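You operate a simulated robot arm through the tools that you are given. There is no shell and no other tool.

You run a simulated two-armed robot. Do the job below in one go: nothing can be reset, and whatever is moved stays where it is left.

Task
Blow the wet can dry, then stand it in the white tray.
Fine: it stands in the yellow holder; blue switch on, hold the white button till the drops are gone, blue switch off again. Set down upright: what you pick out.

Only the result counts: the job must be done as asked and must still hold three seconds after the hand-in. Knocking over, shifting, dropping, spilling or breaking anything else fails it.

Robot
Two 7-joint arms with fingered hands on one trunk that stands fixed in place. Base frame: the origin is at the foot of the trunk, x ahead of it, y to its left, z up; the work surface is at about z = 904. Units: mm, degrees, N and s.
The left shoulder is at [30, 120, 1163], the right one opposite. With the tool pointing down near the work surface each hand reaches from about 240 to 700 mm from the base axis, measured 20 degrees to its own side. Payload 4 kg a hand.
The TCP of each hand is the grasp point between the finger pads, 19 mm short of the fingertips. In the tool frame z runs along the fingers and y along their closing line. Largest opening 120 mm; the body of the gripper starts 53 mm behind the TCP. The gripper is a hand of 3 fingers: y runs from the thumb to the fingers, the wrist lies at [0, 0, -219] in the tool frame, and closing takes about 1.5 s.
Orientation is that of the tool frame in the base frame, as a unit quaternion [w, x, y, z]. With the fingers straight down and closing along the base's y, the tool's x points along the base's -x, its y along +y and its z along -z.

Tools
- The arms move only by the tool jog_arm. It takes "left_deltas", "right_deltas" or both (then of equal length, played together; a hand with none holds still); each is a list of rows, each a list of 6 numbers: the turn, a rotation vector about the tool's x, y, z in degrees, then the shift along the tool's x, y, z in mm. In form: [[rx, ry, rz, tx, ty, tz], ...]. A call has 1 to 20 rows; each row is the pose to reach, as a shift and turn from the pose commanded when the call began, along the tool's axes at that moment. "left_fingers" and "right_fingers" are, for a hand that has rows, the finger opening in mm, from 0 to 120, set as the call begins (left out, the last holds). Each row takes 0.2 s and may step no farther than 50 mm and 8.6 degrees from the row before; otherwise, or with a gripper value out of range, the whole call is refused. Where a pose cannot be reached the arm comes as near as it can. A force on the tool above 40 N (or 10 N above the force at the start of the call, whichever is more), or a blocked arm, ends the call early, and 0.2 s more pass. The fingers move at their own pace (about 72 mm/s each) and stop on an object; they squeeze with about 25 N. The grip force told is the motor's: it shows also when the fingers shut on nothing. Time passes only in rows, and 0.2 s behind the last, so rows that repeat a pose let the fingers close. The reply holds the time, the measured pose of the TCP, the force on the tool along the base axes, the opening and the grip force, in the units named above and with some noise, with the torque about the TCP (base axes, N m) and any sound that the robot's microphone picked up.
- Cameras (640 x 400 px; columns grow to the right, rows downward): "scene" is now at [52.3, -23.7, 1707.8]; the picture's right is [-0.31, -0.95, 0.00], its down [-0.74, 0.24, -0.63] and it looks along [0.60, -0.19, -0.77] (base axes); focal length 314 px, centre (320, 200). "left" rides on the left gripper at [-66, -4, -79] in its tool frame; the picture's right is [0.05, -1.00, 0.00], its down [0.76, 0.04, -0.64] and it looks along [0.64, 0.03, 0.77] (tool axes); focal length 251 px, centre (320, 200). "right" rides on the right gripper at [66, -4, -79] in its tool frame; the picture's right is [0.05, 1.00, 0.00], its down [-0.76, 0.04, -0.64] and it looks along [-0.64, 0.03, 0.77] (tool axes); focal length 251 px, centre (320, 200). There is no depth. A picture from a camera that has moved, and an enlarged one, comes with that camera's place and axes in the base frame and with its lens.
- grab_frame(camera): a new picture of that camera. No time passes.
- lift_body(by): slides the trunk up (or, below 0, down) by that many mm; the arms and the scene camera ride with it, the base frame stays. It gives what a move gives, with no picture.
- move_fingers(finger1, finger2, thumb_bend, hand): sets how far each is bent, from 0 (flat) to 100 (curled in); at 30 the hand is open as for a grip, at 70 the pads meet at the TCP. One left out holds its place. A second passes; each finger stops where it meets its share of the squeeze, and holds until it gets a number again. A gripper value or a shape takes the hand back. It gives what a move gives, with no picture; readings hold the bend of each and the force on the fingers (four entries, about 0 where the hand has none), thumb and palm.
- preshape(shape, hand): the hand has 3 fingers and takes this shape, open, in about a second: jaw (thumb against the fingers, like two jaws); tri (thumb and two fingers); tip (a fingertip pinch); poke (one finger out to press); point (the index stretched); flat (the hand flat); cup (the hand cupped); fist (a fist). The gripper value then closes the fingers along that shape, each until it touches; the sizes above hold for jaw. It gives what a move gives, with no picture.
- aim_head(pan, tilt): turns the head with the scene camera to pan (to the left, within 120 degrees either way) and tilt (down, from -29 to 69), counted from straight ahead of the robot. It gives what a move gives.
- close_up(camera, box): a new picture of the part [left, top, right, bottom] of that camera's present view, enlarged. No time passes.
- close_job(): hands the job in; it is judged then, once.

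Places have to be worked out from the pictures, the camera data and where the tool is seen. Open the grippers and draw the arms clear of the work before you hand the job in, unless the task says otherwise.

The tools are called after "Request:" as a command line: name --argument value ..., lists and objects as JSON in quotes. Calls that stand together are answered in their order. jog_arm: Moves the arms, as the interface text tells. Its arguments: {"type":"object","properties":{"left_deltas":{"type":"array","items":{"type":"array","items":{"type":"number"}}},"left_fingers":{"type":"number"},"right_deltas":{"type":"array","items":{"type":"array","items":{"type":"number"}}},"right_fingers":{"type":"number"}},"required":[]} The other tools are called the same way: lift_body (by) slides the trunk up or down; preshape (shape, hand) gives the hand a shape; move_fingers (finger1, finger2, thumb_bend, hand) moves the fingers one by one; aim_head (pan, tilt) turns the head that bears the scene camera; grab_frame (camera) takes a picture; close_up (camera, box) takes an enlarged picture of a part of a camera's view; close_job () hands the job in.

At the start:

```text
time: 0.0
left_tool_pos: [509.5, 161.3, 1285.5]
left_ee_rot: [0.0, 0.0, 1.0, 0.001]
left_force: [-0.1, -0.6, -0.5]
left_moment: [-0.01, 0.01, 0.0]
left_finger_gap: 120.0
left_grasp_force: 0.1
left_shape: jaw
left_bend: [30.0, 30.0, 30.0]
left_finger forces: [0.0, 0.0, 0.0, 0.0, 0.0, 0.0]
right_tool_pos: [486.1, -203.4, 1278.1]
right_ee_rot: [-0.001, -0.001, 1.0, 0.001]
right_force: [0.4, -0.8, 0.3]
right_moment: [-0.03, 0.01, 0.01]
right_finger_gap: 119.8
right_grasp_force: 0.3
right_shape: jaw
right_bend: [30.0, 30.0, 30.0]
right_finger forces: [0.0, 0.1, 0.0, 0.0, 0.1, 0.1]
trunk travel left (down, up): [-375.0, 165.0]
head pan, tilt: [-17.9, 50.8]
```

scene: 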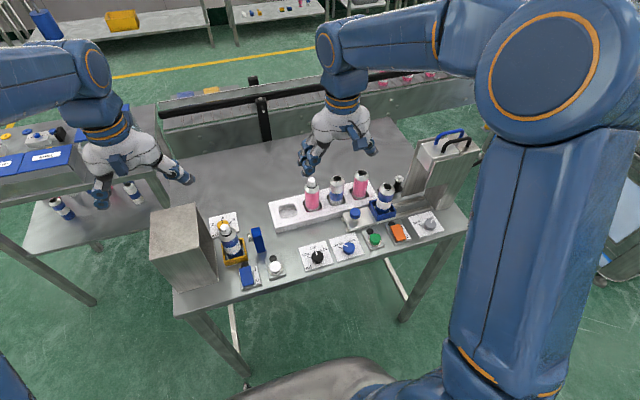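
right: 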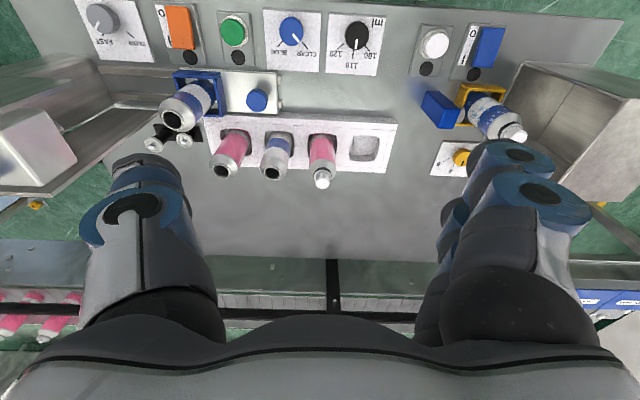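
left: 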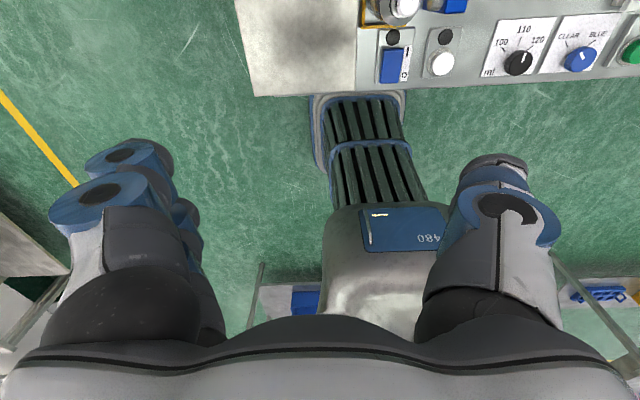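

I start by looking closer at the station: the holder, the switches and the tray.

Request:
close_up --camera "scene" --box '[140, 180, 320, 300]'

Request:
close_up --camera "scene" --box '[260, 140, 480, 280]'

Request:
close_up --camera "right" --box '[400, 0, 640, 200]'

Request:
close_up --camera "right" --box '[60, 0, 420, 200]'

```text
3.33 times, centred on (230, 240) of scene
camera zoom: at [52.3, -23.7, 1707.8], right [-0.31, -0.95, 0.0], down [-0.74, 0.24, -0.63], along [0.6, -0.19, -0.77], focal length 1046 px, centre (620, 67)
```

zoom: 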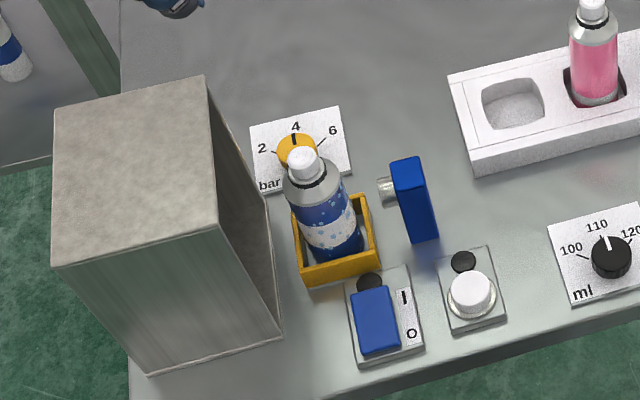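

```text
2.86 times, centred on (370, 210) of scene
camera zoom: at [52.3, -23.7, 1707.8], right [-0.31, -0.95, 0.0], down [-0.74, 0.24, -0.63], along [0.6, -0.19, -0.77], focal length 896 px, centre (177, 171)
```

zoom: 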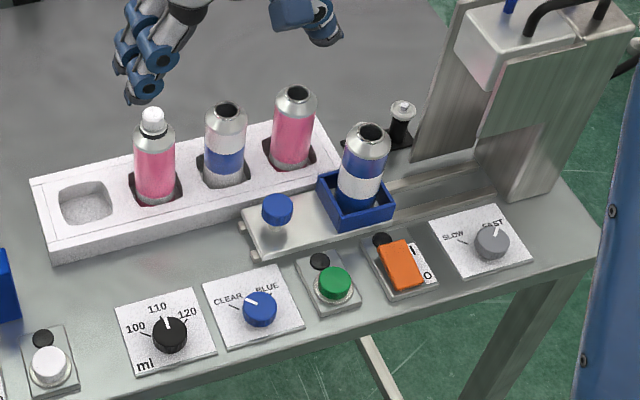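

```text
2.00 times, centred on (520, 100) of right
camera zoom: at [420.3, -205.6, 1357.1], right [-0.05, 1.0, 0.0], down [0.76, 0.04, 0.64], along [0.64, 0.03, -0.77], focal length 503 px, centre (-80, 400)
```

zoom: 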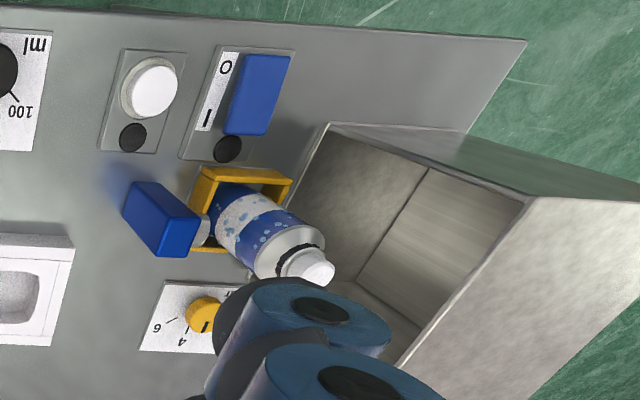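

```text
1.78 times, centred on (240, 100) of right
camera zoom: at [420.3, -205.6, 1357.1], right [-0.05, 1.0, 0.0], down [0.76, 0.04, 0.64], along [0.64, 0.03, -0.77], focal length 447 px, centre (462, 378)
```

zoom: 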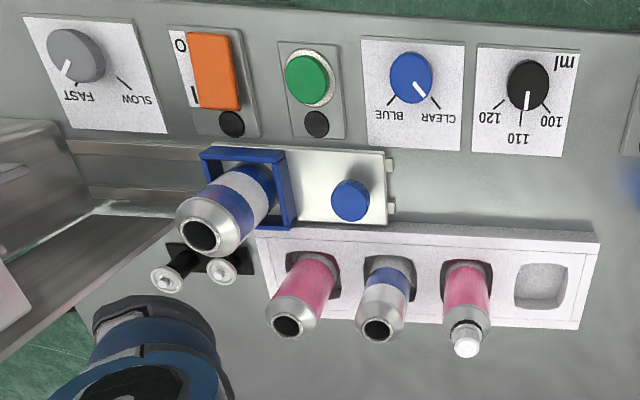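

The yellow holder stands near [550, 70], with the blue rocker near [470, 49], the white button near [469, -31] and the empty tray recess near [647, -111]. I'll shape the left hand for poking and see where its finger ends up.

Request:
preshape --shape "poke" --hand "left"

Request:
grab_frame --camera "left"

Request:
close_up --camera "scene" --box '[50, 100, 250, 225]'

```text
time: 0.9
left_tool_pos: [511.2, 162.0, 1287.2]
left_ee_rot: [0.0, 0.0, 1.0, 0.0]
left_force: [0.1, -0.3, -0.8]
left_moment: [0.01, 0.01, 0.04]
left_finger_gap: 0.1
left_grasp_force: 0.1
left_shape: poke
left_bend: [29.0, 29.0, 33.0]
left_finger forces: [0.1, 0.0, 0.1, 0.0, 0.0, 0.0]
right_tool_pos: [485.3, -202.1, 1277.8]
right_ee_rot: [0.0, 0.0, 1.0, 0.0]
right_force: [0.5, 0.6, 0.2]
right_moment: [0.01, 0.02, -0.02]
right_finger_gap: 119.8
right_grasp_force: 0.0
right_shape: jaw
right_bend: [30.0, 30.0, 30.0]
right_finger forces: [0.1, 0.0, 0.0, 0.1, 0.0, 0.1]
trunk travel left (down, up): [-375.0, 165.0]
head pan, tilt: [-17.9, 50.8]
```

```text
taken
camera left: at [576.8, 158.3, 1366.9], right [-0.05, -1.0, 0.0], down [-0.76, 0.04, 0.64], along [-0.64, 0.03, -0.77], focal length 251 px, centre (320, 200)
```

left: 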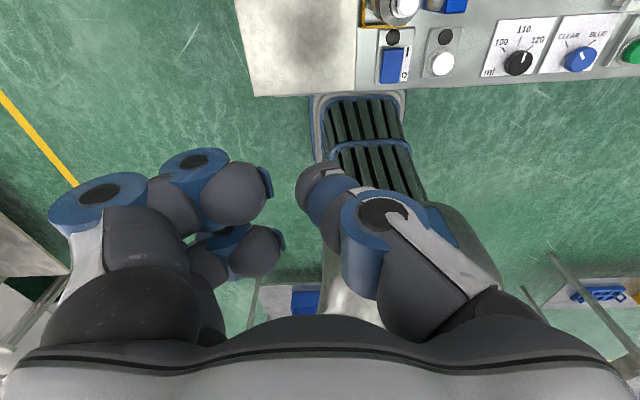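

```text
3.20 times, centred on (150, 162) of scene
camera zoom: at [52.3, -23.7, 1707.8], right [-0.31, -0.95, 0.0], down [-0.74, 0.24, -0.63], along [0.6, -0.19, -0.77], focal length 1004 px, centre (864, 320)
```

zoom: 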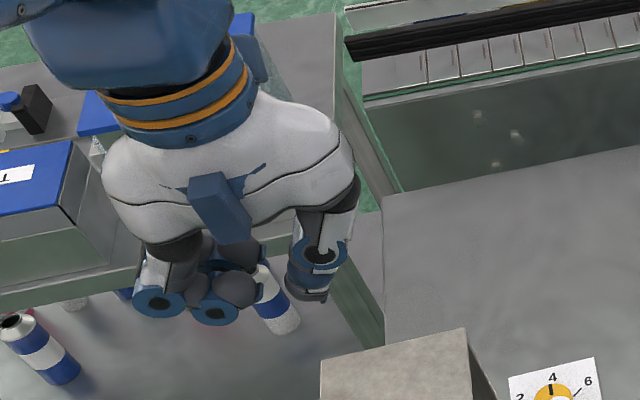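

The single digit is stretched toward the TCP axis and the two fingers are curled. I'll look closer at its tip.

Request:
close_up --camera "left" --box '[240, 120, 440, 245]'

Request:
close_up --camera "left" --box '[340, 0, 500, 100]'

```text
3.20 times, centred on (340, 182) of left
camera zoom: at [576.8, 158.3, 1366.9], right [-0.05, -1.0, 0.0], down [-0.76, 0.04, 0.64], along [-0.64, 0.03, -0.77], focal length 805 px, centre (256, 256)
```

zoom: 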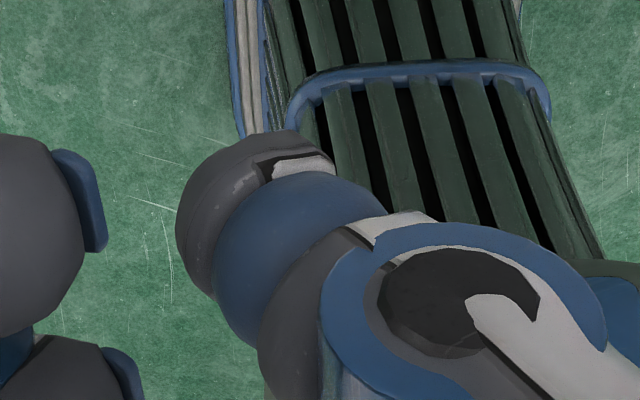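

```text
4.00 times, centred on (420, 50) of left
camera zoom: at [576.8, 158.3, 1366.9], right [-0.05, -1.0, 0.0], down [-0.76, 0.04, 0.64], along [-0.64, 0.03, -0.77], focal length 1006 px, centre (-80, 800)
```

zoom: 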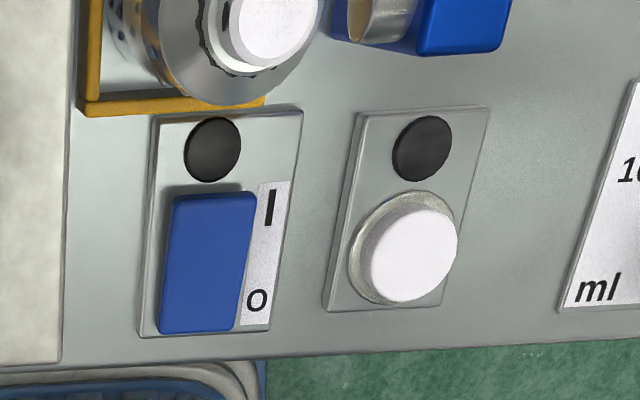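

The poke tip seems to lie on the tool axis about 19 mm past the TCP. Triangulating from two cameras puts the rocker at about [476, 47, 915] and the button at about [474, -33, 916]. I'll bring the left hand over the rocker, leaning back 35° to clear the can, and turn the right hand 90° so its camera can watch the can.

Request:
jog_arm --left_deltas '[[0, -3.18, 0, 3.4, -10.4, 17], [0, -6.36, 0, 6.7, -20.7, 34], [0, -9.55, 0, 10.1, -31.1, 51], [0, -12.73, 0, 13.5, -41.5, 68], [0, -15.9, 0, 16.8, -51.8, 85], [0, -19.1, 0, 20.2, -62.2, 102], [0, -22.3, 0, 23.5, -72.5, 119], [0, -25.5, 0, 26.9, -82.9, 136], [0, -28.6, 0, 30.3, -93.3, 153], [0, -31.8, 0, 33.6, -103.6, 170], [0, -35, 0, 37, -114, 187]]' --right_deltas '[[0, 0, -8.18, -6.8, -4.4, 11.6], [0, 0, -16.36, -13.6, -8.7, 23.3], [0, 0, -24.55, -20.5, -13.1, 34.9], [0, 0, -32.73, -27.3, -17.5, 46.5], [0, 0, -40.9, -34.1, -21.8, 58.2], [0, 0, -49.1, -40.9, -26.2, 69.8], [0, 0, -57.3, -47.7, -30.5, 81.5], [0, 0, -65.5, -54.5, -34.9, 93.1], [0, 0, -73.6, -61.4, -39.3, 104.7], [0, 0, -81.8, -68.2, -43.6, 116.4], [0, 0, -90, -75, -48, 128]]'

Request:
grab_frame --camera "scene"

Request:
grab_frame --camera "left"

Request:
grab_frame --camera "right"

```text
time: 3.3
left_tool_pos: [474.1, 47.2, 1099.7]
left_ee_rot: [0.301, 0.0, 0.954, 0.001]
left_force: [-0.4, -0.2, 0.0]
left_moment: [0.05, -0.02, 0.0]
left_finger_gap: 0.0
left_grasp_force: 0.0
left_shape: poke
left_bend: [29.0, 29.0, 33.0]
left_finger forces: [0.1, 0.0, 0.1, 0.1, 0.0, 0.0]
right_tool_pos: [561.7, -251.4, 1149.2]
right_ee_rot: [0.001, 0.708, -0.706, -0.001]
right_force: [0.4, 0.1, -0.4]
right_moment: [0.06, -0.01, 0.01]
right_finger_gap: 119.8
right_grasp_force: 0.0
right_shape: jaw
right_bend: [30.0, 30.0, 30.0]
right_finger forces: [0.0, 0.0, 0.0, 0.1, 0.0, 0.0]
trunk travel left (down, up): [-375.0, 165.0]
head pan, tilt: [-17.9, 50.8]
```

```text
taken
camera scene: at [53.1, -24.9, 1707.8], right [-0.31, -0.95, 0.0], down [-0.74, 0.24, -0.63], along [0.6, -0.19, -0.78], focal length 314 px, centre (320, 200)
```

scene: 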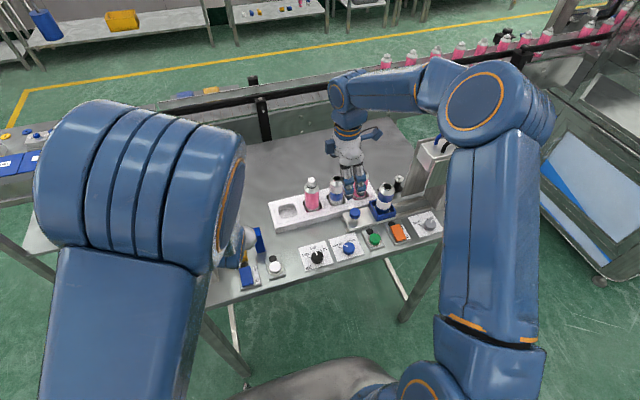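

```text
taken
camera left: at [483.1, 43.2, 1203.2], right [-0.04, -1.0, -0.03], down [-1.0, 0.04, 0.09], along [-0.09, 0.04, -1.0], focal length 251 px, centre (320, 200)
```

left: 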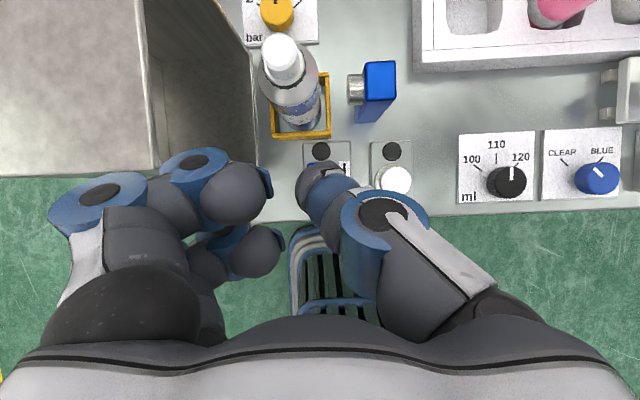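

```text
taken
camera right: at [565.8, -316.7, 1228.5], right [-1.0, -0.06, 0.0], down [-0.04, 0.76, 0.64], along [-0.04, 0.64, -0.76], focal length 251 px, centre (320, 200)
```

right: 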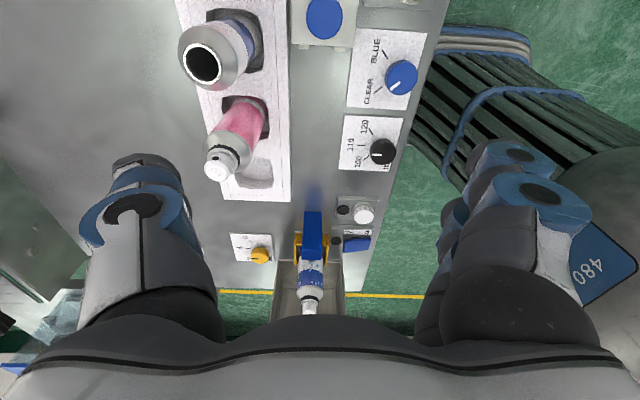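

The left camera now looks almost straight down at the station. I'll zoom in to measure the holder, can, switch and my fingertip, and check the can from the right camera.

Request:
close_up --camera "left" --box '[240, 0, 440, 125]'

Request:
close_up --camera "left" --box '[260, 110, 440, 222]'

Request:
close_up --camera "right" --box '[200, 190, 400, 315]'

Request:
close_up --camera "scene" --box '[220, 200, 300, 300]'

```text
3.20 times, centred on (340, 62) of left
camera zoom: at [483.1, 43.2, 1203.2], right [-0.04, -1.0, -0.03], down [-1.0, 0.04, 0.09], along [-0.09, 0.04, -1.0], focal length 805 px, centre (256, 640)
```

zoom: 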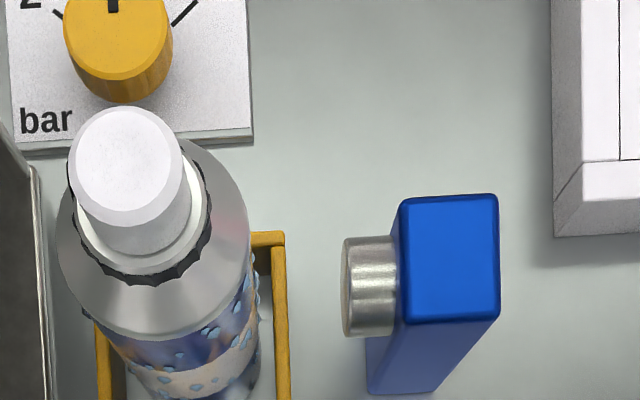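

```text
3.56 times, centred on (350, 166) of left
camera zoom: at [483.1, 43.2, 1203.2], right [-0.04, -1.0, -0.03], down [-1.0, 0.04, 0.09], along [-0.09, 0.04, -1.0], focal length 894 px, centre (213, 321)
```

zoom: 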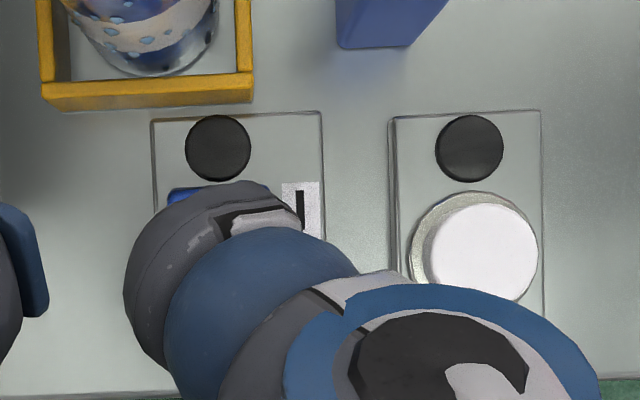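

```text
3.20 times, centred on (300, 252) of right
camera zoom: at [565.8, -316.7, 1228.5], right [-1.0, -0.06, 0.0], down [-0.04, 0.76, 0.64], along [-0.04, 0.64, -0.76], focal length 805 px, centre (384, 32)
```

zoom: 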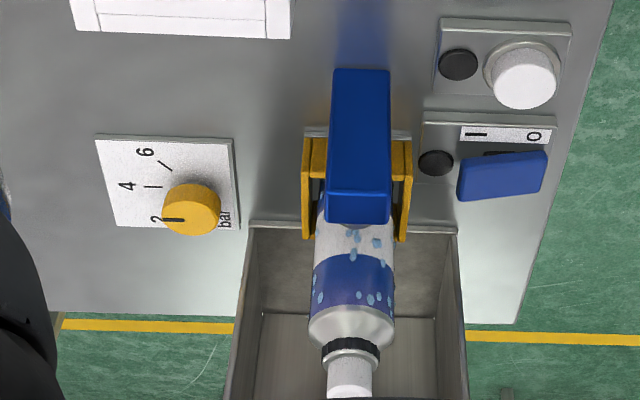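

```text
4.00 times, centred on (260, 250) of scene
camera zoom: at [53.1, -24.9, 1707.8], right [-0.31, -0.95, 0.0], down [-0.74, 0.24, -0.63], along [0.6, -0.19, -0.78], focal length 1255 px, centre (560, 0)
```

zoom: 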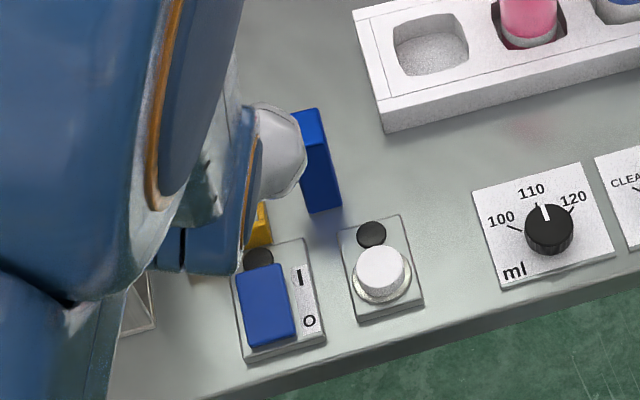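

The can axis is about [561, 69.5] with the cap top near z = 1037. The "I" end of the rocker is near x = 490 and the "O" end near x = 461. The curled fingers would pass close to the shield, so I'll roll the hand 20° away from it and go down to hover over the rocker.

Request:
jog_arm --left_deltas '[[-7, 0, 0, 8, -1.4, 13], [-14, 0, 0, 16, -2.8, 27], [-20, 0, 0, 24, -4.2, 40], [-20, 0, 0, 37, -4.2, 62], [-20, 0, 0, 50, -4.2, 84], [-20, 0, 0, 64.3, -4.2, 107.2]]'

Request:
grab_frame --camera "left"

Request:
grab_frame --camera "right"

Request:
grab_frame --camera "scene"

```text
time: 4.7
left_tool_pos: [483.6, 44.7, 974.4]
left_ee_rot: [0.296, -0.053, 0.939, 0.166]
left_force: [0.1, 0.3, 0.2]
left_moment: [-0.03, -0.01, -0.02]
left_finger_gap: 0.3
left_grasp_force: 0.1
left_shape: poke
left_bend: [29.0, 29.0, 33.0]
left_finger forces: [0.1, 0.0, 0.0, 0.0, 0.0, 0.0]
right_tool_pos: [560.5, -250.7, 1150.8]
right_ee_rot: [0.0, 0.707, -0.707, 0.0]
right_force: [0.8, 0.1, 1.1]
right_moment: [-0.04, 0.01, 0.01]
right_finger_gap: 119.6
right_grasp_force: 0.1
right_shape: jaw
right_bend: [30.0, 30.0, 30.0]
right_finger forces: [0.1, 0.1, 0.0, 0.1, 0.0, 0.0]
trunk travel left (down, up): [-375.0, 165.0]
head pan, tilt: [-17.9, 50.8]
```

```text
taken
camera left: at [495.4, 14.1, 1073.7], right [0.15, -0.94, -0.31], down [-0.98, -0.18, 0.07], along [-0.12, 0.29, -0.95], focal length 251 px, centre (320, 200)
```

left: 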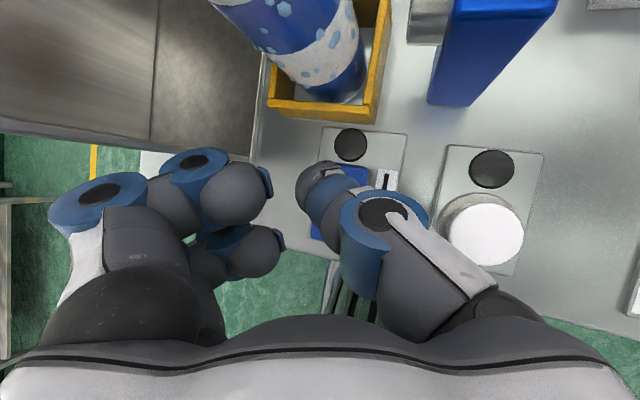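

```text
taken
camera right: at [565.4, -316.0, 1228.9], right [-1.0, -0.05, 0.0], down [-0.04, 0.76, 0.64], along [-0.04, 0.64, -0.77], focal length 251 px, centre (320, 200)
```

right: 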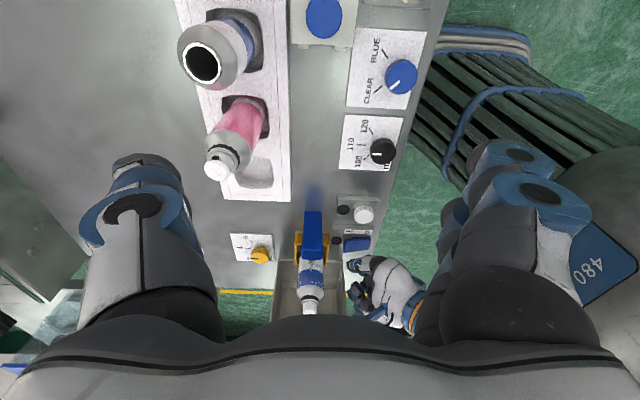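

```text
taken
camera scene: at [53.0, -24.0, 1707.8], right [-0.31, -0.95, 0.0], down [-0.74, 0.24, -0.63], along [0.6, -0.19, -0.78], focal length 314 px, centre (320, 200)
```

scene: 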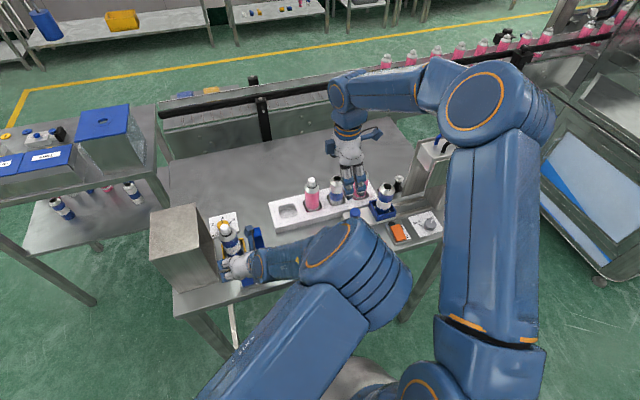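

Clearance to the shield and the can looks good. I'll zoom in to check the fingertip against the "I" end of the rocker.

Request:
close_up --camera "left" --box '[260, 110, 440, 260]'

Request:
close_up --camera "scene" --box '[200, 210, 320, 300]'

Request:
close_up --camera "right" --box '[280, 190, 440, 330]'

```text
2.67 times, centred on (350, 185) of left
camera zoom: at [495.4, 14.1, 1073.7], right [0.15, -0.94, -0.31], down [-0.98, -0.18, 0.07], along [-0.12, 0.29, -0.95], focal length 670 px, centre (240, 240)
```

zoom: 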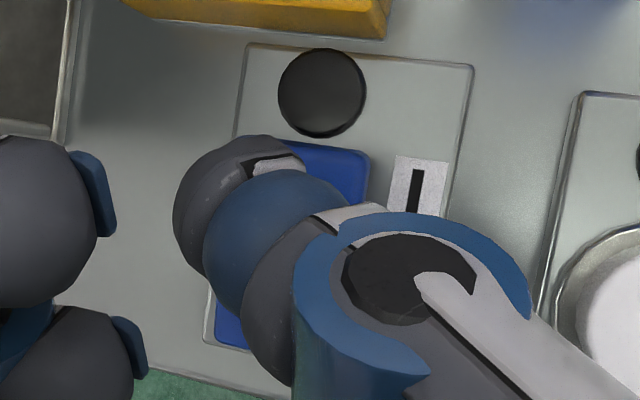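

```text
4.44 times, centred on (260, 255) of scene
camera zoom: at [53.0, -24.0, 1707.8], right [-0.31, -0.95, 0.0], down [-0.74, 0.24, -0.63], along [0.6, -0.19, -0.78], focal length 1395 px, centre (587, -44)
```

zoom: 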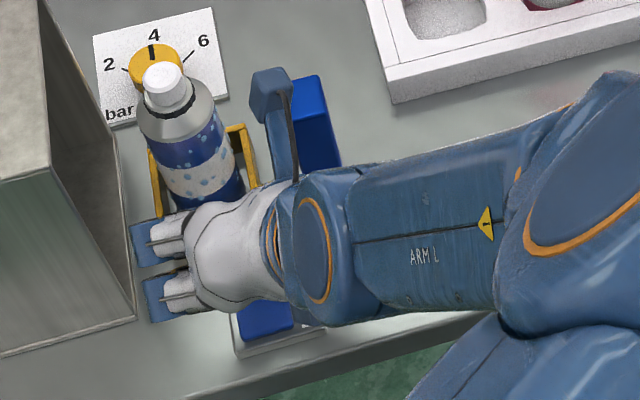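

```text
2.86 times, centred on (360, 260) of right
camera zoom: at [565.4, -316.0, 1228.9], right [-1.0, -0.05, 0.0], down [-0.04, 0.76, 0.64], along [-0.04, 0.64, -0.77], focal length 718 px, centre (206, 29)
```

zoom: 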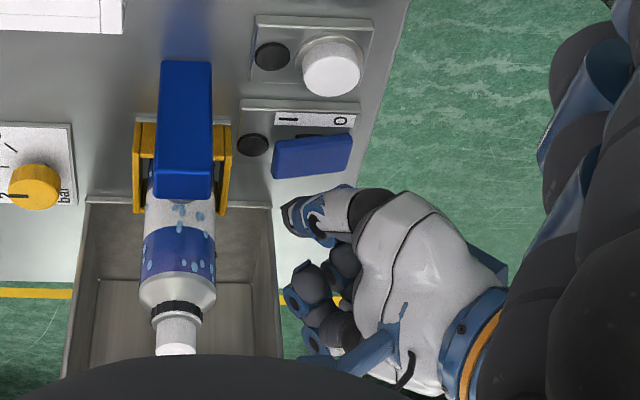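

The fingertip sits just above the "I" end. I'll lower it straight down in small steps and read the force.

Request:
jog_arm --left_deltas '[[0, 0, 0, 8.6, -4.2, 11.6], [0, 0, 0, 14.4, -7.0, 19.3], [0, 0, 0, 17.2, -8.4, 23.1], [0, 0, 0, 18.4, -9.0, 24.6], [0, 0, 0, 19.5, -9.5, 26.2]]'

Request:
close_up --camera "left" --box '[260, 110, 440, 260]'

Request:
close_up --camera "right" --box '[280, 190, 440, 330]'

```text
time: 5.9
left_tool_pos: [482.4, 43.5, 941.0]
left_ee_rot: [0.297, -0.053, 0.939, 0.166]
left_force: [0.9, -0.3, 1.5]
left_moment: [0.03, -0.07, 0.0]
left_finger_gap: 0.0
left_grasp_force: 0.0
left_shape: poke
left_bend: [29.0, 29.0, 33.0]
left_finger forces: [0.1, 0.0, 0.0, 0.1, 2.8, 0.0]
right_tool_pos: [560.6, -250.8, 1149.8]
right_ee_rot: [0.0, 0.707, -0.707, 0.001]
right_force: [0.5, 0.4, -0.1]
right_moment: [0.02, 0.02, -0.02]
right_finger_gap: 119.9
right_grasp_force: 0.0
right_shape: jaw
right_bend: [30.0, 30.0, 30.0]
right_finger forces: [0.0, 0.1, 0.1, 0.0, 0.0, 0.0]
trunk travel left (down, up): [-375.0, 165.0]
head pan, tilt: [-17.9, 50.8]
```

```text
2.67 times, centred on (350, 185) of left
camera zoom: at [494.6, 13.3, 1040.5], right [0.15, -0.94, -0.31], down [-0.98, -0.18, 0.07], along [-0.12, 0.29, -0.95], focal length 670 px, centre (240, 240)
```

zoom: 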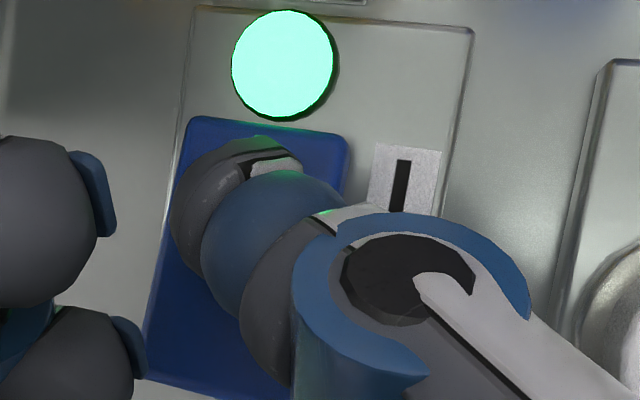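

```text
2.86 times, centred on (360, 260) of right
camera zoom: at [564.7, -316.0, 1229.3], right [-1.0, -0.05, 0.0], down [-0.04, 0.76, 0.64], along [-0.03, 0.64, -0.77], focal length 718 px, centre (206, 29)
```

zoom: 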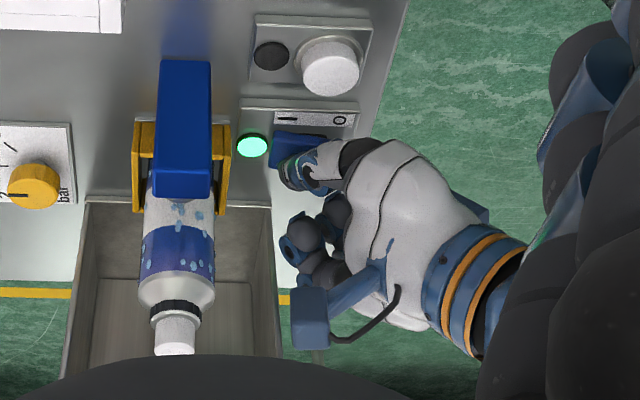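

The rocker flipped and its lamp is green. I'll lift off and move the fingertip over the white button.

Request:
jog_arm --left_deltas '[[0, 0, 0, -12.6, 6.2, -16.9], [0, 0, 0, -25.3, 12.3, -33.9], [0, 0, 0, -19.6, -23.4, -51.2], [0, 0, 0, -13.8, -59.3, -68.5], [0, 0, 0, 0, -66, -50]]'

Request:
close_up --camera "left" --box '[220, 80, 440, 260]'

Request:
close_up --camera "right" --box '[260, 190, 420, 330]'

Request:
close_up --camera "scene" --box '[200, 190, 340, 300]'

```text
time: 6.9
left_tool_pos: [481.3, 45.6, 962.2]
left_ee_rot: [0.25, -0.143, 0.94, 0.181]
left_force: [0.0, 0.2, 0.0]
left_moment: [0.02, 0.02, -0.01]
left_finger_gap: 0.0
left_grasp_force: 0.1
left_shape: poke
left_bend: [29.0, 29.0, 33.0]
left_finger forces: [0.0, 0.0, 0.0, 0.0, 0.1, 0.1]
right_tool_pos: [562.7, -244.3, 1148.9]
right_ee_rot: [0.001, 0.71, -0.704, -0.002]
right_force: [0.4, -0.2, 0.4]
right_moment: [-0.04, -0.02, 0.01]
right_finger_gap: 120.1
right_grasp_force: 0.0
right_shape: jaw
right_bend: [30.0, 30.0, 30.0]
right_finger forces: [0.0, 0.1, 0.1, 0.0, 0.1, 0.0]
trunk travel left (down, up): [-375.0, 165.0]
head pan, tilt: [-17.9, 50.8]
stopped in row 5 (left hand): the arm was blocked; the commanded pose is now the measured one
```

```text
2.22 times, centred on (330, 170) of left
camera zoom: at [505.3, 22.2, 1060.7], right [0.31, -0.9, -0.3], down [-0.92, -0.36, 0.13], along [-0.23, 0.23, -0.95], focal length 559 px, centre (298, 267)
```

zoom: 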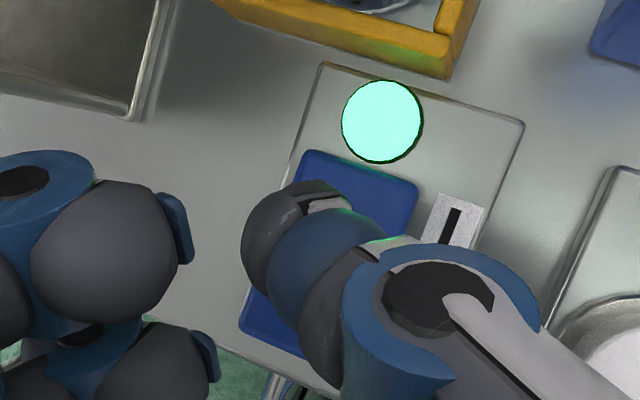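

```text
2.86 times, centred on (340, 260) of right
camera zoom: at [566.6, -310.0, 1228.2], right [-1.0, -0.06, 0.0], down [-0.05, 0.76, 0.64], along [-0.04, 0.64, -0.76], focal length 718 px, centre (263, 29)
```

zoom: 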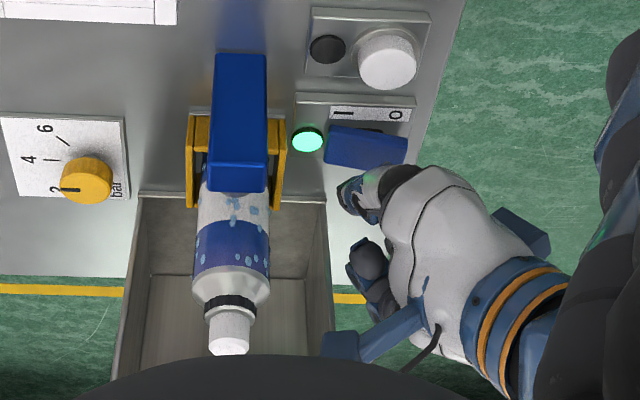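

```text
3.64 times, centred on (270, 245) of scene
camera zoom: at [53.5, -22.1, 1707.8], right [-0.31, -0.95, 0.0], down [-0.74, 0.24, -0.63], along [0.6, -0.19, -0.78], focal length 1141 px, centre (502, 36)
```

zoom: 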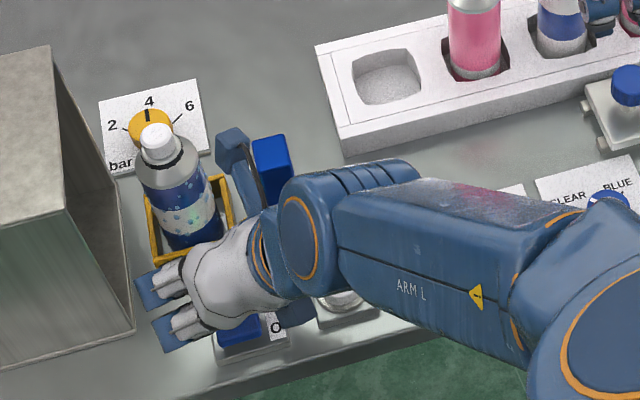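

The left arm was blocked: with the hand rolled, its elbow swung into the right upper arm. The button doesn't need the roll, so I'll lift the left hand clear and undo it, which brings the elbow back to its own side.

Request:
jog_arm --left_deltas '[[5, -1, 1.9, -4.2, -0.3, -11], [10, -2, 3.8, -8.4, -0.5, -22], [15, -3.1, 5.7, -12.5, -0.8, -33], [20, -4.1, 7.6, -16.7, -1, -44], [25, -5.1, 9.5, -20.9, -1.3, -54.7]]'

Request:
grab_frame --camera "scene"

Request:
grab_frame --camera "left"

Request:
grab_frame --camera "right"

```text
time: 8.1
left_tool_pos: [474.0, 25.8, 1017.4]
left_ee_rot: [0.301, 0.001, 0.954, -0.001]
left_force: [-0.4, -0.2, -0.4]
left_moment: [-0.03, 0.0, 0.05]
left_finger_gap: 0.1
left_grasp_force: 0.1
left_shape: poke
left_bend: [29.0, 29.0, 33.0]
left_finger forces: [0.0, 0.0, 0.0, 0.0, 0.0, 0.0]
right_tool_pos: [561.3, -245.4, 1150.0]
right_ee_rot: [0.001, 0.71, -0.704, -0.001]
right_force: [-0.1, -1.0, 0.2]
right_moment: [-0.04, 0.02, -0.01]
right_finger_gap: 119.8
right_grasp_force: 0.1
right_shape: jaw
right_bend: [30.0, 30.0, 30.0]
right_finger forces: [0.0, 0.0, 0.0, 0.0, 0.0, 0.0]
trunk travel left (down, up): [-375.0, 165.0]
head pan, tilt: [-17.9, 50.8]
```

```text
taken
camera scene: at [52.3, -22.6, 1707.8], right [-0.31, -0.95, 0.0], down [-0.74, 0.24, -0.63], along [0.6, -0.19, -0.77], focal length 314 px, centre (320, 200)
```

scene: 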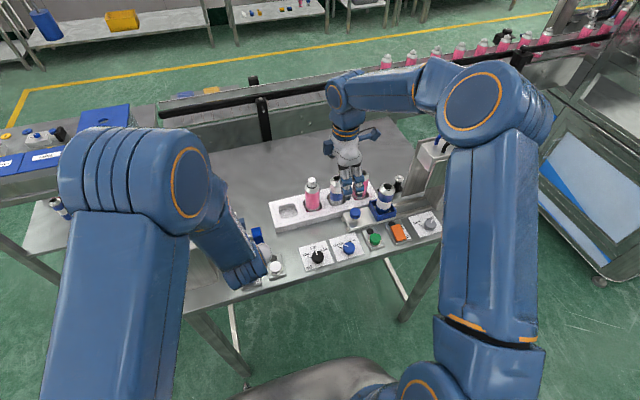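

```text
taken
camera left: at [484.6, 21.8, 1121.3], right [-0.05, -1.0, -0.03], down [-0.99, 0.05, 0.09], along [-0.09, 0.03, -1.0], focal length 251 px, centre (320, 200)
```

left: 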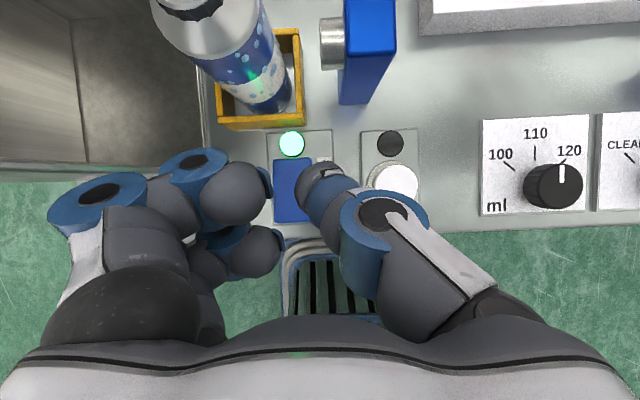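

```text
taken
camera right: at [565.8, -310.4, 1228.5], right [-1.0, -0.06, 0.0], down [-0.05, 0.76, 0.64], along [-0.04, 0.64, -0.76], focal length 251 px, centre (320, 200)
```

right: 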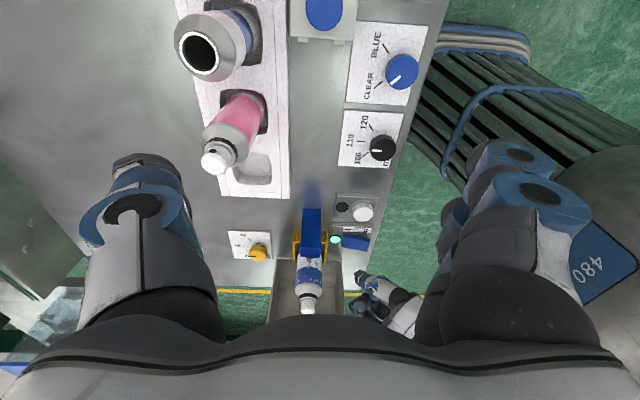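

The elbow is back on its own side and the lamp is still green. I'll move over the button at this orientation and check the curled fingers' clearance above the rocker.

Request:
jog_arm --left_deltas '[[0, 0, 0, 2.5, -28.6, -1.7], [0, 0, 0, 4.9, -57.3, -3.4], [0, 0, 0, 19.3, -57.3, 17], [0, 0, 0, 33.6, -57.3, 37.5]]'

Request:
close_up --camera "left" --box '[180, 100, 440, 260]'

Request:
grab_frame --camera "scene"

Request:
close_up --camera "right" --box '[260, 180, 440, 330]'

```text
time: 9.1
left_tool_pos: [470.2, -32.7, 966.7]
left_ee_rot: [0.3, 0.002, 0.954, 0.0]
left_force: [0.1, 0.0, -0.2]
left_moment: [-0.01, 0.0, 0.0]
left_finger_gap: 0.3
left_grasp_force: 0.1
left_shape: poke
left_bend: [29.0, 29.0, 33.0]
left_finger forces: [0.0, 0.0, 0.1, 0.0, 0.0, 0.1]
right_tool_pos: [560.3, -246.3, 1148.7]
right_ee_rot: [0.0, 0.71, -0.704, -0.002]
right_force: [-1.0, -0.4, 0.1]
right_moment: [0.01, 0.0, 0.02]
right_finger_gap: 119.9
right_grasp_force: 0.0
right_shape: jaw
right_bend: [30.0, 30.0, 30.0]
right_finger forces: [0.1, 0.1, 0.0, 0.1, 0.0, 0.1]
trunk travel left (down, up): [-375.0, 165.0]
head pan, tilt: [-17.9, 50.8]
```

```text
2.46 times, centred on (310, 180) of left
camera zoom: at [479.5, -36.8, 1070.5], right [-0.05, -1.0, -0.03], down [-0.99, 0.04, 0.09], along [-0.09, 0.04, -1.0], focal length 619 px, centre (345, 249)
```

zoom: 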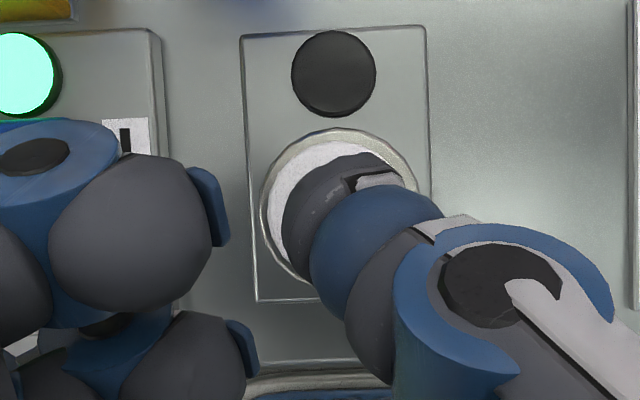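

```text
taken
camera scene: at [52.9, -24.0, 1707.8], right [-0.31, -0.95, 0.0], down [-0.74, 0.24, -0.63], along [0.6, -0.19, -0.78], focal length 314 px, centre (320, 200)
```

scene: 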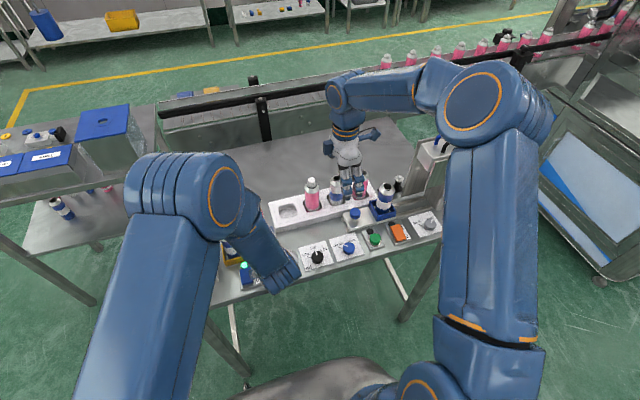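

```text
2.67 times, centred on (350, 255) of right
camera zoom: at [566.2, -311.4, 1228.0], right [-1.0, -0.06, 0.0], down [-0.05, 0.76, 0.65], along [-0.04, 0.64, -0.76], focal length 670 px, centre (240, 53)
```

zoom: 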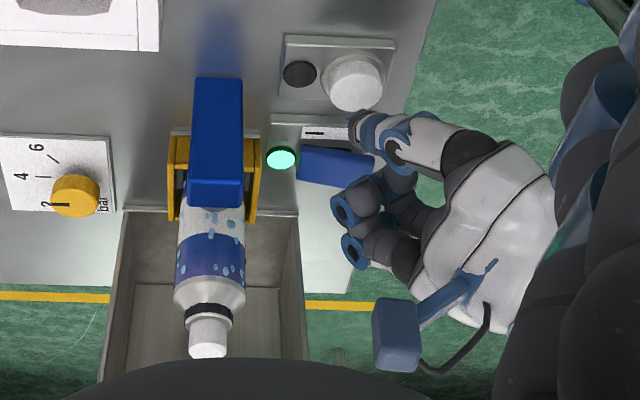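

The tip is over the button centre (about [476, -31]) and the curled fingers sit well above the rocker. I'll lower the tip onto the button.

Request:
jog_arm --left_deltas '[[0, 0, 0, 8.6, 0, 12.3], [0, 0, 0, 12.6, 0, 18], [0, 0, 0, 14.4, 0, 20.5], [0, 0, 0, 16.1, 0, 22.9], [0, 0, 0, 17.2, 0, 24.6]]'

Request:
close_up --camera "left" --box '[180, 100, 440, 260]'

Request:
close_up --camera "right" --box '[260, 180, 440, 330]'

```text
time: 10.3
left_tool_pos: [470.3, -32.5, 938.6]
left_ee_rot: [0.302, 0.001, 0.953, 0.0]
left_force: [-0.9, -0.6, 7.8]
left_moment: [-0.03, -0.04, 0.03]
left_finger_gap: 0.0
left_grasp_force: 0.2
left_shape: poke
left_bend: [29.0, 29.0, 33.0]
left_finger forces: [0.0, 0.1, 0.0, 0.0, 7.8, 0.0]
right_tool_pos: [560.4, -245.4, 1149.4]
right_ee_rot: [0.0, 0.711, -0.704, -0.001]
right_force: [-0.7, -0.9, 0.5]
right_moment: [-0.01, 0.02, 0.06]
right_finger_gap: 119.8
right_grasp_force: 0.1
right_shape: jaw
right_bend: [30.0, 30.0, 30.0]
right_finger forces: [0.1, 0.1, 0.0, 0.0, 0.1, 0.0]
trunk travel left (down, up): [-375.0, 165.0]
head pan, tilt: [-17.9, 50.8]
heard: click
```

```text
2.46 times, centred on (310, 180) of left
camera zoom: at [478.7, -36.1, 1042.2], right [-0.05, -1.0, -0.03], down [-1.0, 0.04, 0.09], along [-0.09, 0.04, -1.0], focal length 619 px, centre (345, 249)
```

zoom: 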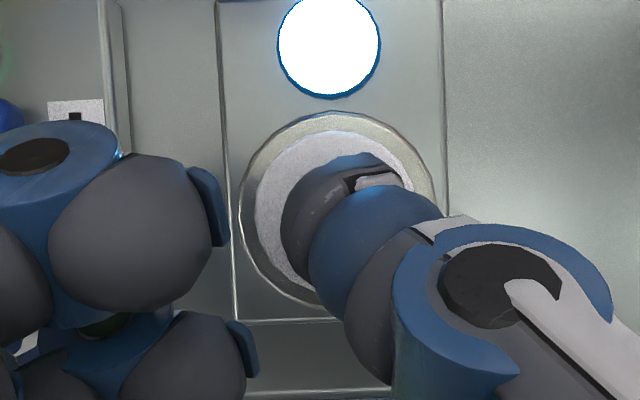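

```text
2.67 times, centred on (350, 255) of right
camera zoom: at [565.0, -311.2, 1228.8], right [-1.0, -0.06, 0.0], down [-0.05, 0.76, 0.65], along [-0.04, 0.64, -0.76], focal length 670 px, centre (240, 53)
```

zoom: 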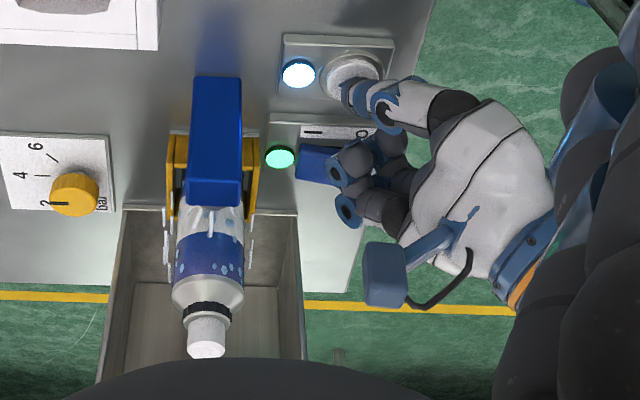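

The click sounded, the white lamp is lit and air is blowing on the can. I'll hold this pose and watch the drops.

Request:
jog_arm --left_deltas '[[0, 0, 0, 0, 0, 0], [0, 0, 0, 0, 0, 0], [0, 0, 0, 0, 0, 0], [0, 0, 0, 0, 0, 0], [0, 0, 0, 0, 0, 0], [0, 0, 0, 0, 0, 0], [0, 0, 0, 0, 0, 0], [0, 0, 0, 0, 0, 0], [0, 0, 0, 0, 0, 0], [0, 0, 0, 0, 0, 0]]'

Request:
close_up --camera "right" --box '[260, 210, 400, 330]'

Request:
close_up --camera "scene" --box '[190, 200, 310, 300]'

```text
time: 12.5
left_tool_pos: [469.5, -31.2, 939.1]
left_ee_rot: [0.301, 0.001, 0.954, 0.0]
left_force: [3.5, -1.4, 12.5]
left_moment: [-0.04, -0.2, -0.05]
left_finger_gap: 0.0
left_grasp_force: 0.2
left_shape: poke
left_bend: [29.0, 29.0, 33.0]
left_finger forces: [0.0, 0.0, 0.0, 0.1, 13.1, 0.0]
right_tool_pos: [560.8, -246.4, 1149.2]
right_ee_rot: [0.0, 0.71, -0.704, -0.001]
right_force: [0.2, 1.0, 0.8]
right_moment: [-0.01, 0.01, 0.01]
right_finger_gap: 119.6
right_grasp_force: 0.1
right_shape: jaw
right_bend: [30.0, 30.0, 30.0]
right_finger forces: [0.0, 0.0, 0.0, 0.1, 0.0, 0.0]
trunk travel left (down, up): [-375.0, 165.0]
head pan, tilt: [-17.9, 50.8]
```

```text
3.33 times, centred on (330, 270) of right
camera zoom: at [565.4, -311.4, 1228.5], right [-1.0, -0.06, 0.0], down [-0.05, 0.76, 0.65], along [-0.04, 0.64, -0.76], focal length 838 px, centre (287, -33)
```

zoom: 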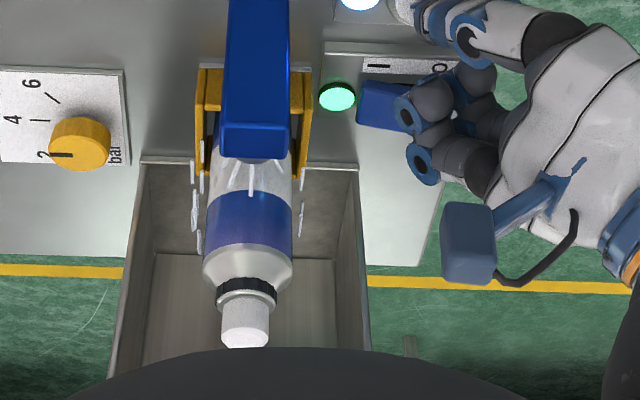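

```text
4.00 times, centred on (250, 250) of scene
camera zoom: at [51.8, -23.9, 1707.9], right [-0.31, -0.95, 0.0], down [-0.74, 0.24, -0.63], along [0.6, -0.19, -0.77], focal length 1255 px, centre (600, 0)
```

zoom: 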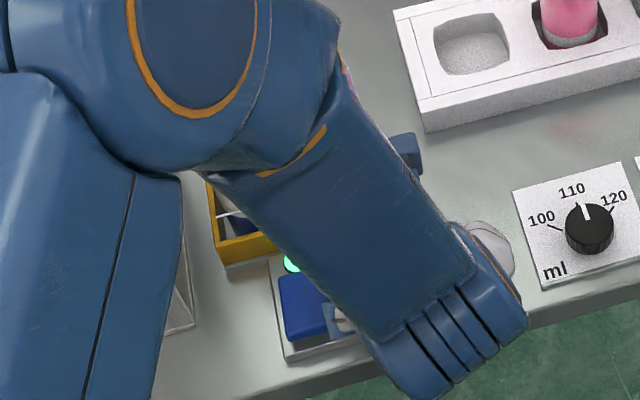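

The drops on the visible side have gone or nearly gone. I'll keep holding and then check the other side of the can too.

Request:
jog_arm --left_deltas '[[0, 0, 0, 0, 0, 0], [0, 0, 0, 0, 0, 0], [0, 0, 0, 0, 0, 0], [0, 0, 0, 0, 0, 0], [0, 0, 0, 0, 0, 0], [0, 0, 0, 0, 0, 0], [0, 0, 0, 0, 0, 0], [0, 0, 0, 0, 0, 0], [0, 0, 0, 0, 0, 0], [0, 0, 0, 0, 0, 0], [0, 0, 0, 0, 0, 0], [0, 0, 0, 0, 0, 0], [0, 0, 0, 0, 0, 0], [0, 0, 0, 0, 0, 0], [0, 0, 0, 0, 0, 0]]'

Request:
close_up --camera "right" --box '[270, 230, 350, 320]'

Request:
grab_frame --camera "left"

```text
time: 15.7
left_tool_pos: [468.9, -32.4, 938.0]
left_ee_rot: [0.3, 0.002, 0.954, -0.001]
left_force: [2.6, -0.7, 14.3]
left_moment: [-0.04, -0.14, 0.01]
left_finger_gap: 0.1
left_grasp_force: 0.1
left_shape: poke
left_bend: [29.0, 29.0, 33.0]
left_finger forces: [0.1, 0.1, 0.0, 0.0, 13.3, 0.0]
right_tool_pos: [559.7, -244.6, 1148.3]
right_ee_rot: [0.0, 0.71, -0.704, -0.002]
right_force: [0.5, 0.8, -0.5]
right_moment: [-0.01, -0.01, -0.01]
right_finger_gap: 119.9
right_grasp_force: 0.1
right_shape: jaw
right_bend: [30.0, 30.0, 30.0]
right_finger forces: [0.1, 0.0, 0.0, 0.0, 0.0, 0.0]
trunk travel left (down, up): [-375.0, 165.0]
head pan, tilt: [-17.9, 50.8]
```

```text
4.44 times, centred on (310, 275) of right
camera zoom: at [565.2, -311.3, 1228.6], right [-1.0, -0.06, 0.0], down [-0.05, 0.76, 0.65], along [-0.04, 0.64, -0.76], focal length 1118 px, centre (364, -133)
```

zoom: 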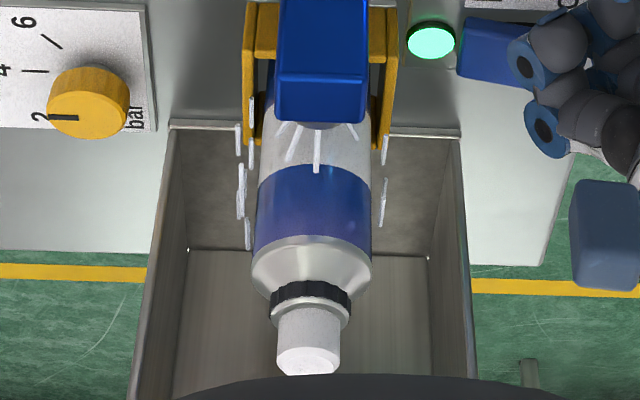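

```text
taken
camera left: at [478.5, -36.1, 1041.6], right [-0.05, -1.0, -0.03], down [-1.0, 0.04, 0.09], along [-0.09, 0.04, -1.0], focal length 251 px, centre (320, 200)
```

left: 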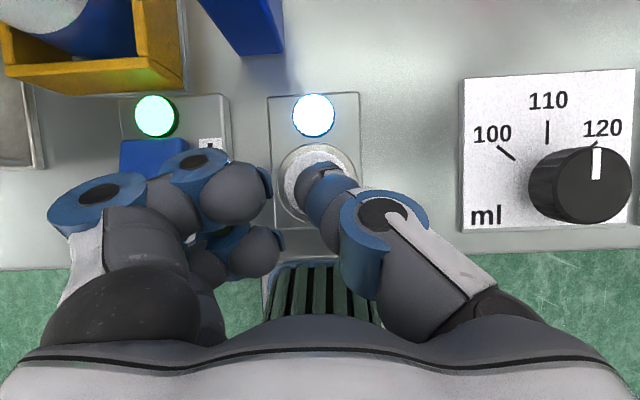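

Before I release the button, I'll check the other side of the can in the left view.

Request:
close_up --camera "left" --box '[0, 0, 200, 125]'

Request:
close_up --camera "scene" --box '[210, 210, 290, 280]'

```text
3.20 times, centred on (100, 62) of left
camera zoom: at [478.5, -36.1, 1041.6], right [-0.05, -1.0, -0.03], down [-1.0, 0.04, 0.09], along [-0.09, 0.04, -1.0], focal length 805 px, centre (1024, 640)
```

zoom: 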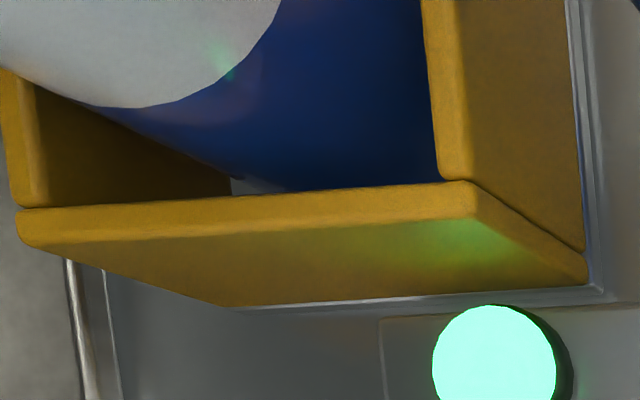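

```text
5.71 times, centred on (250, 245) of scene
camera zoom: at [51.5, -23.8, 1707.9], right [-0.31, -0.95, 0.0], down [-0.74, 0.24, -0.63], along [0.6, -0.19, -0.77], focal length 1793 px, centre (720, -57)
```

zoom: 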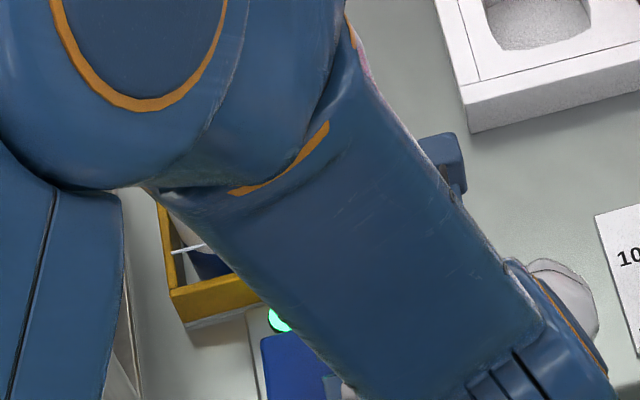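

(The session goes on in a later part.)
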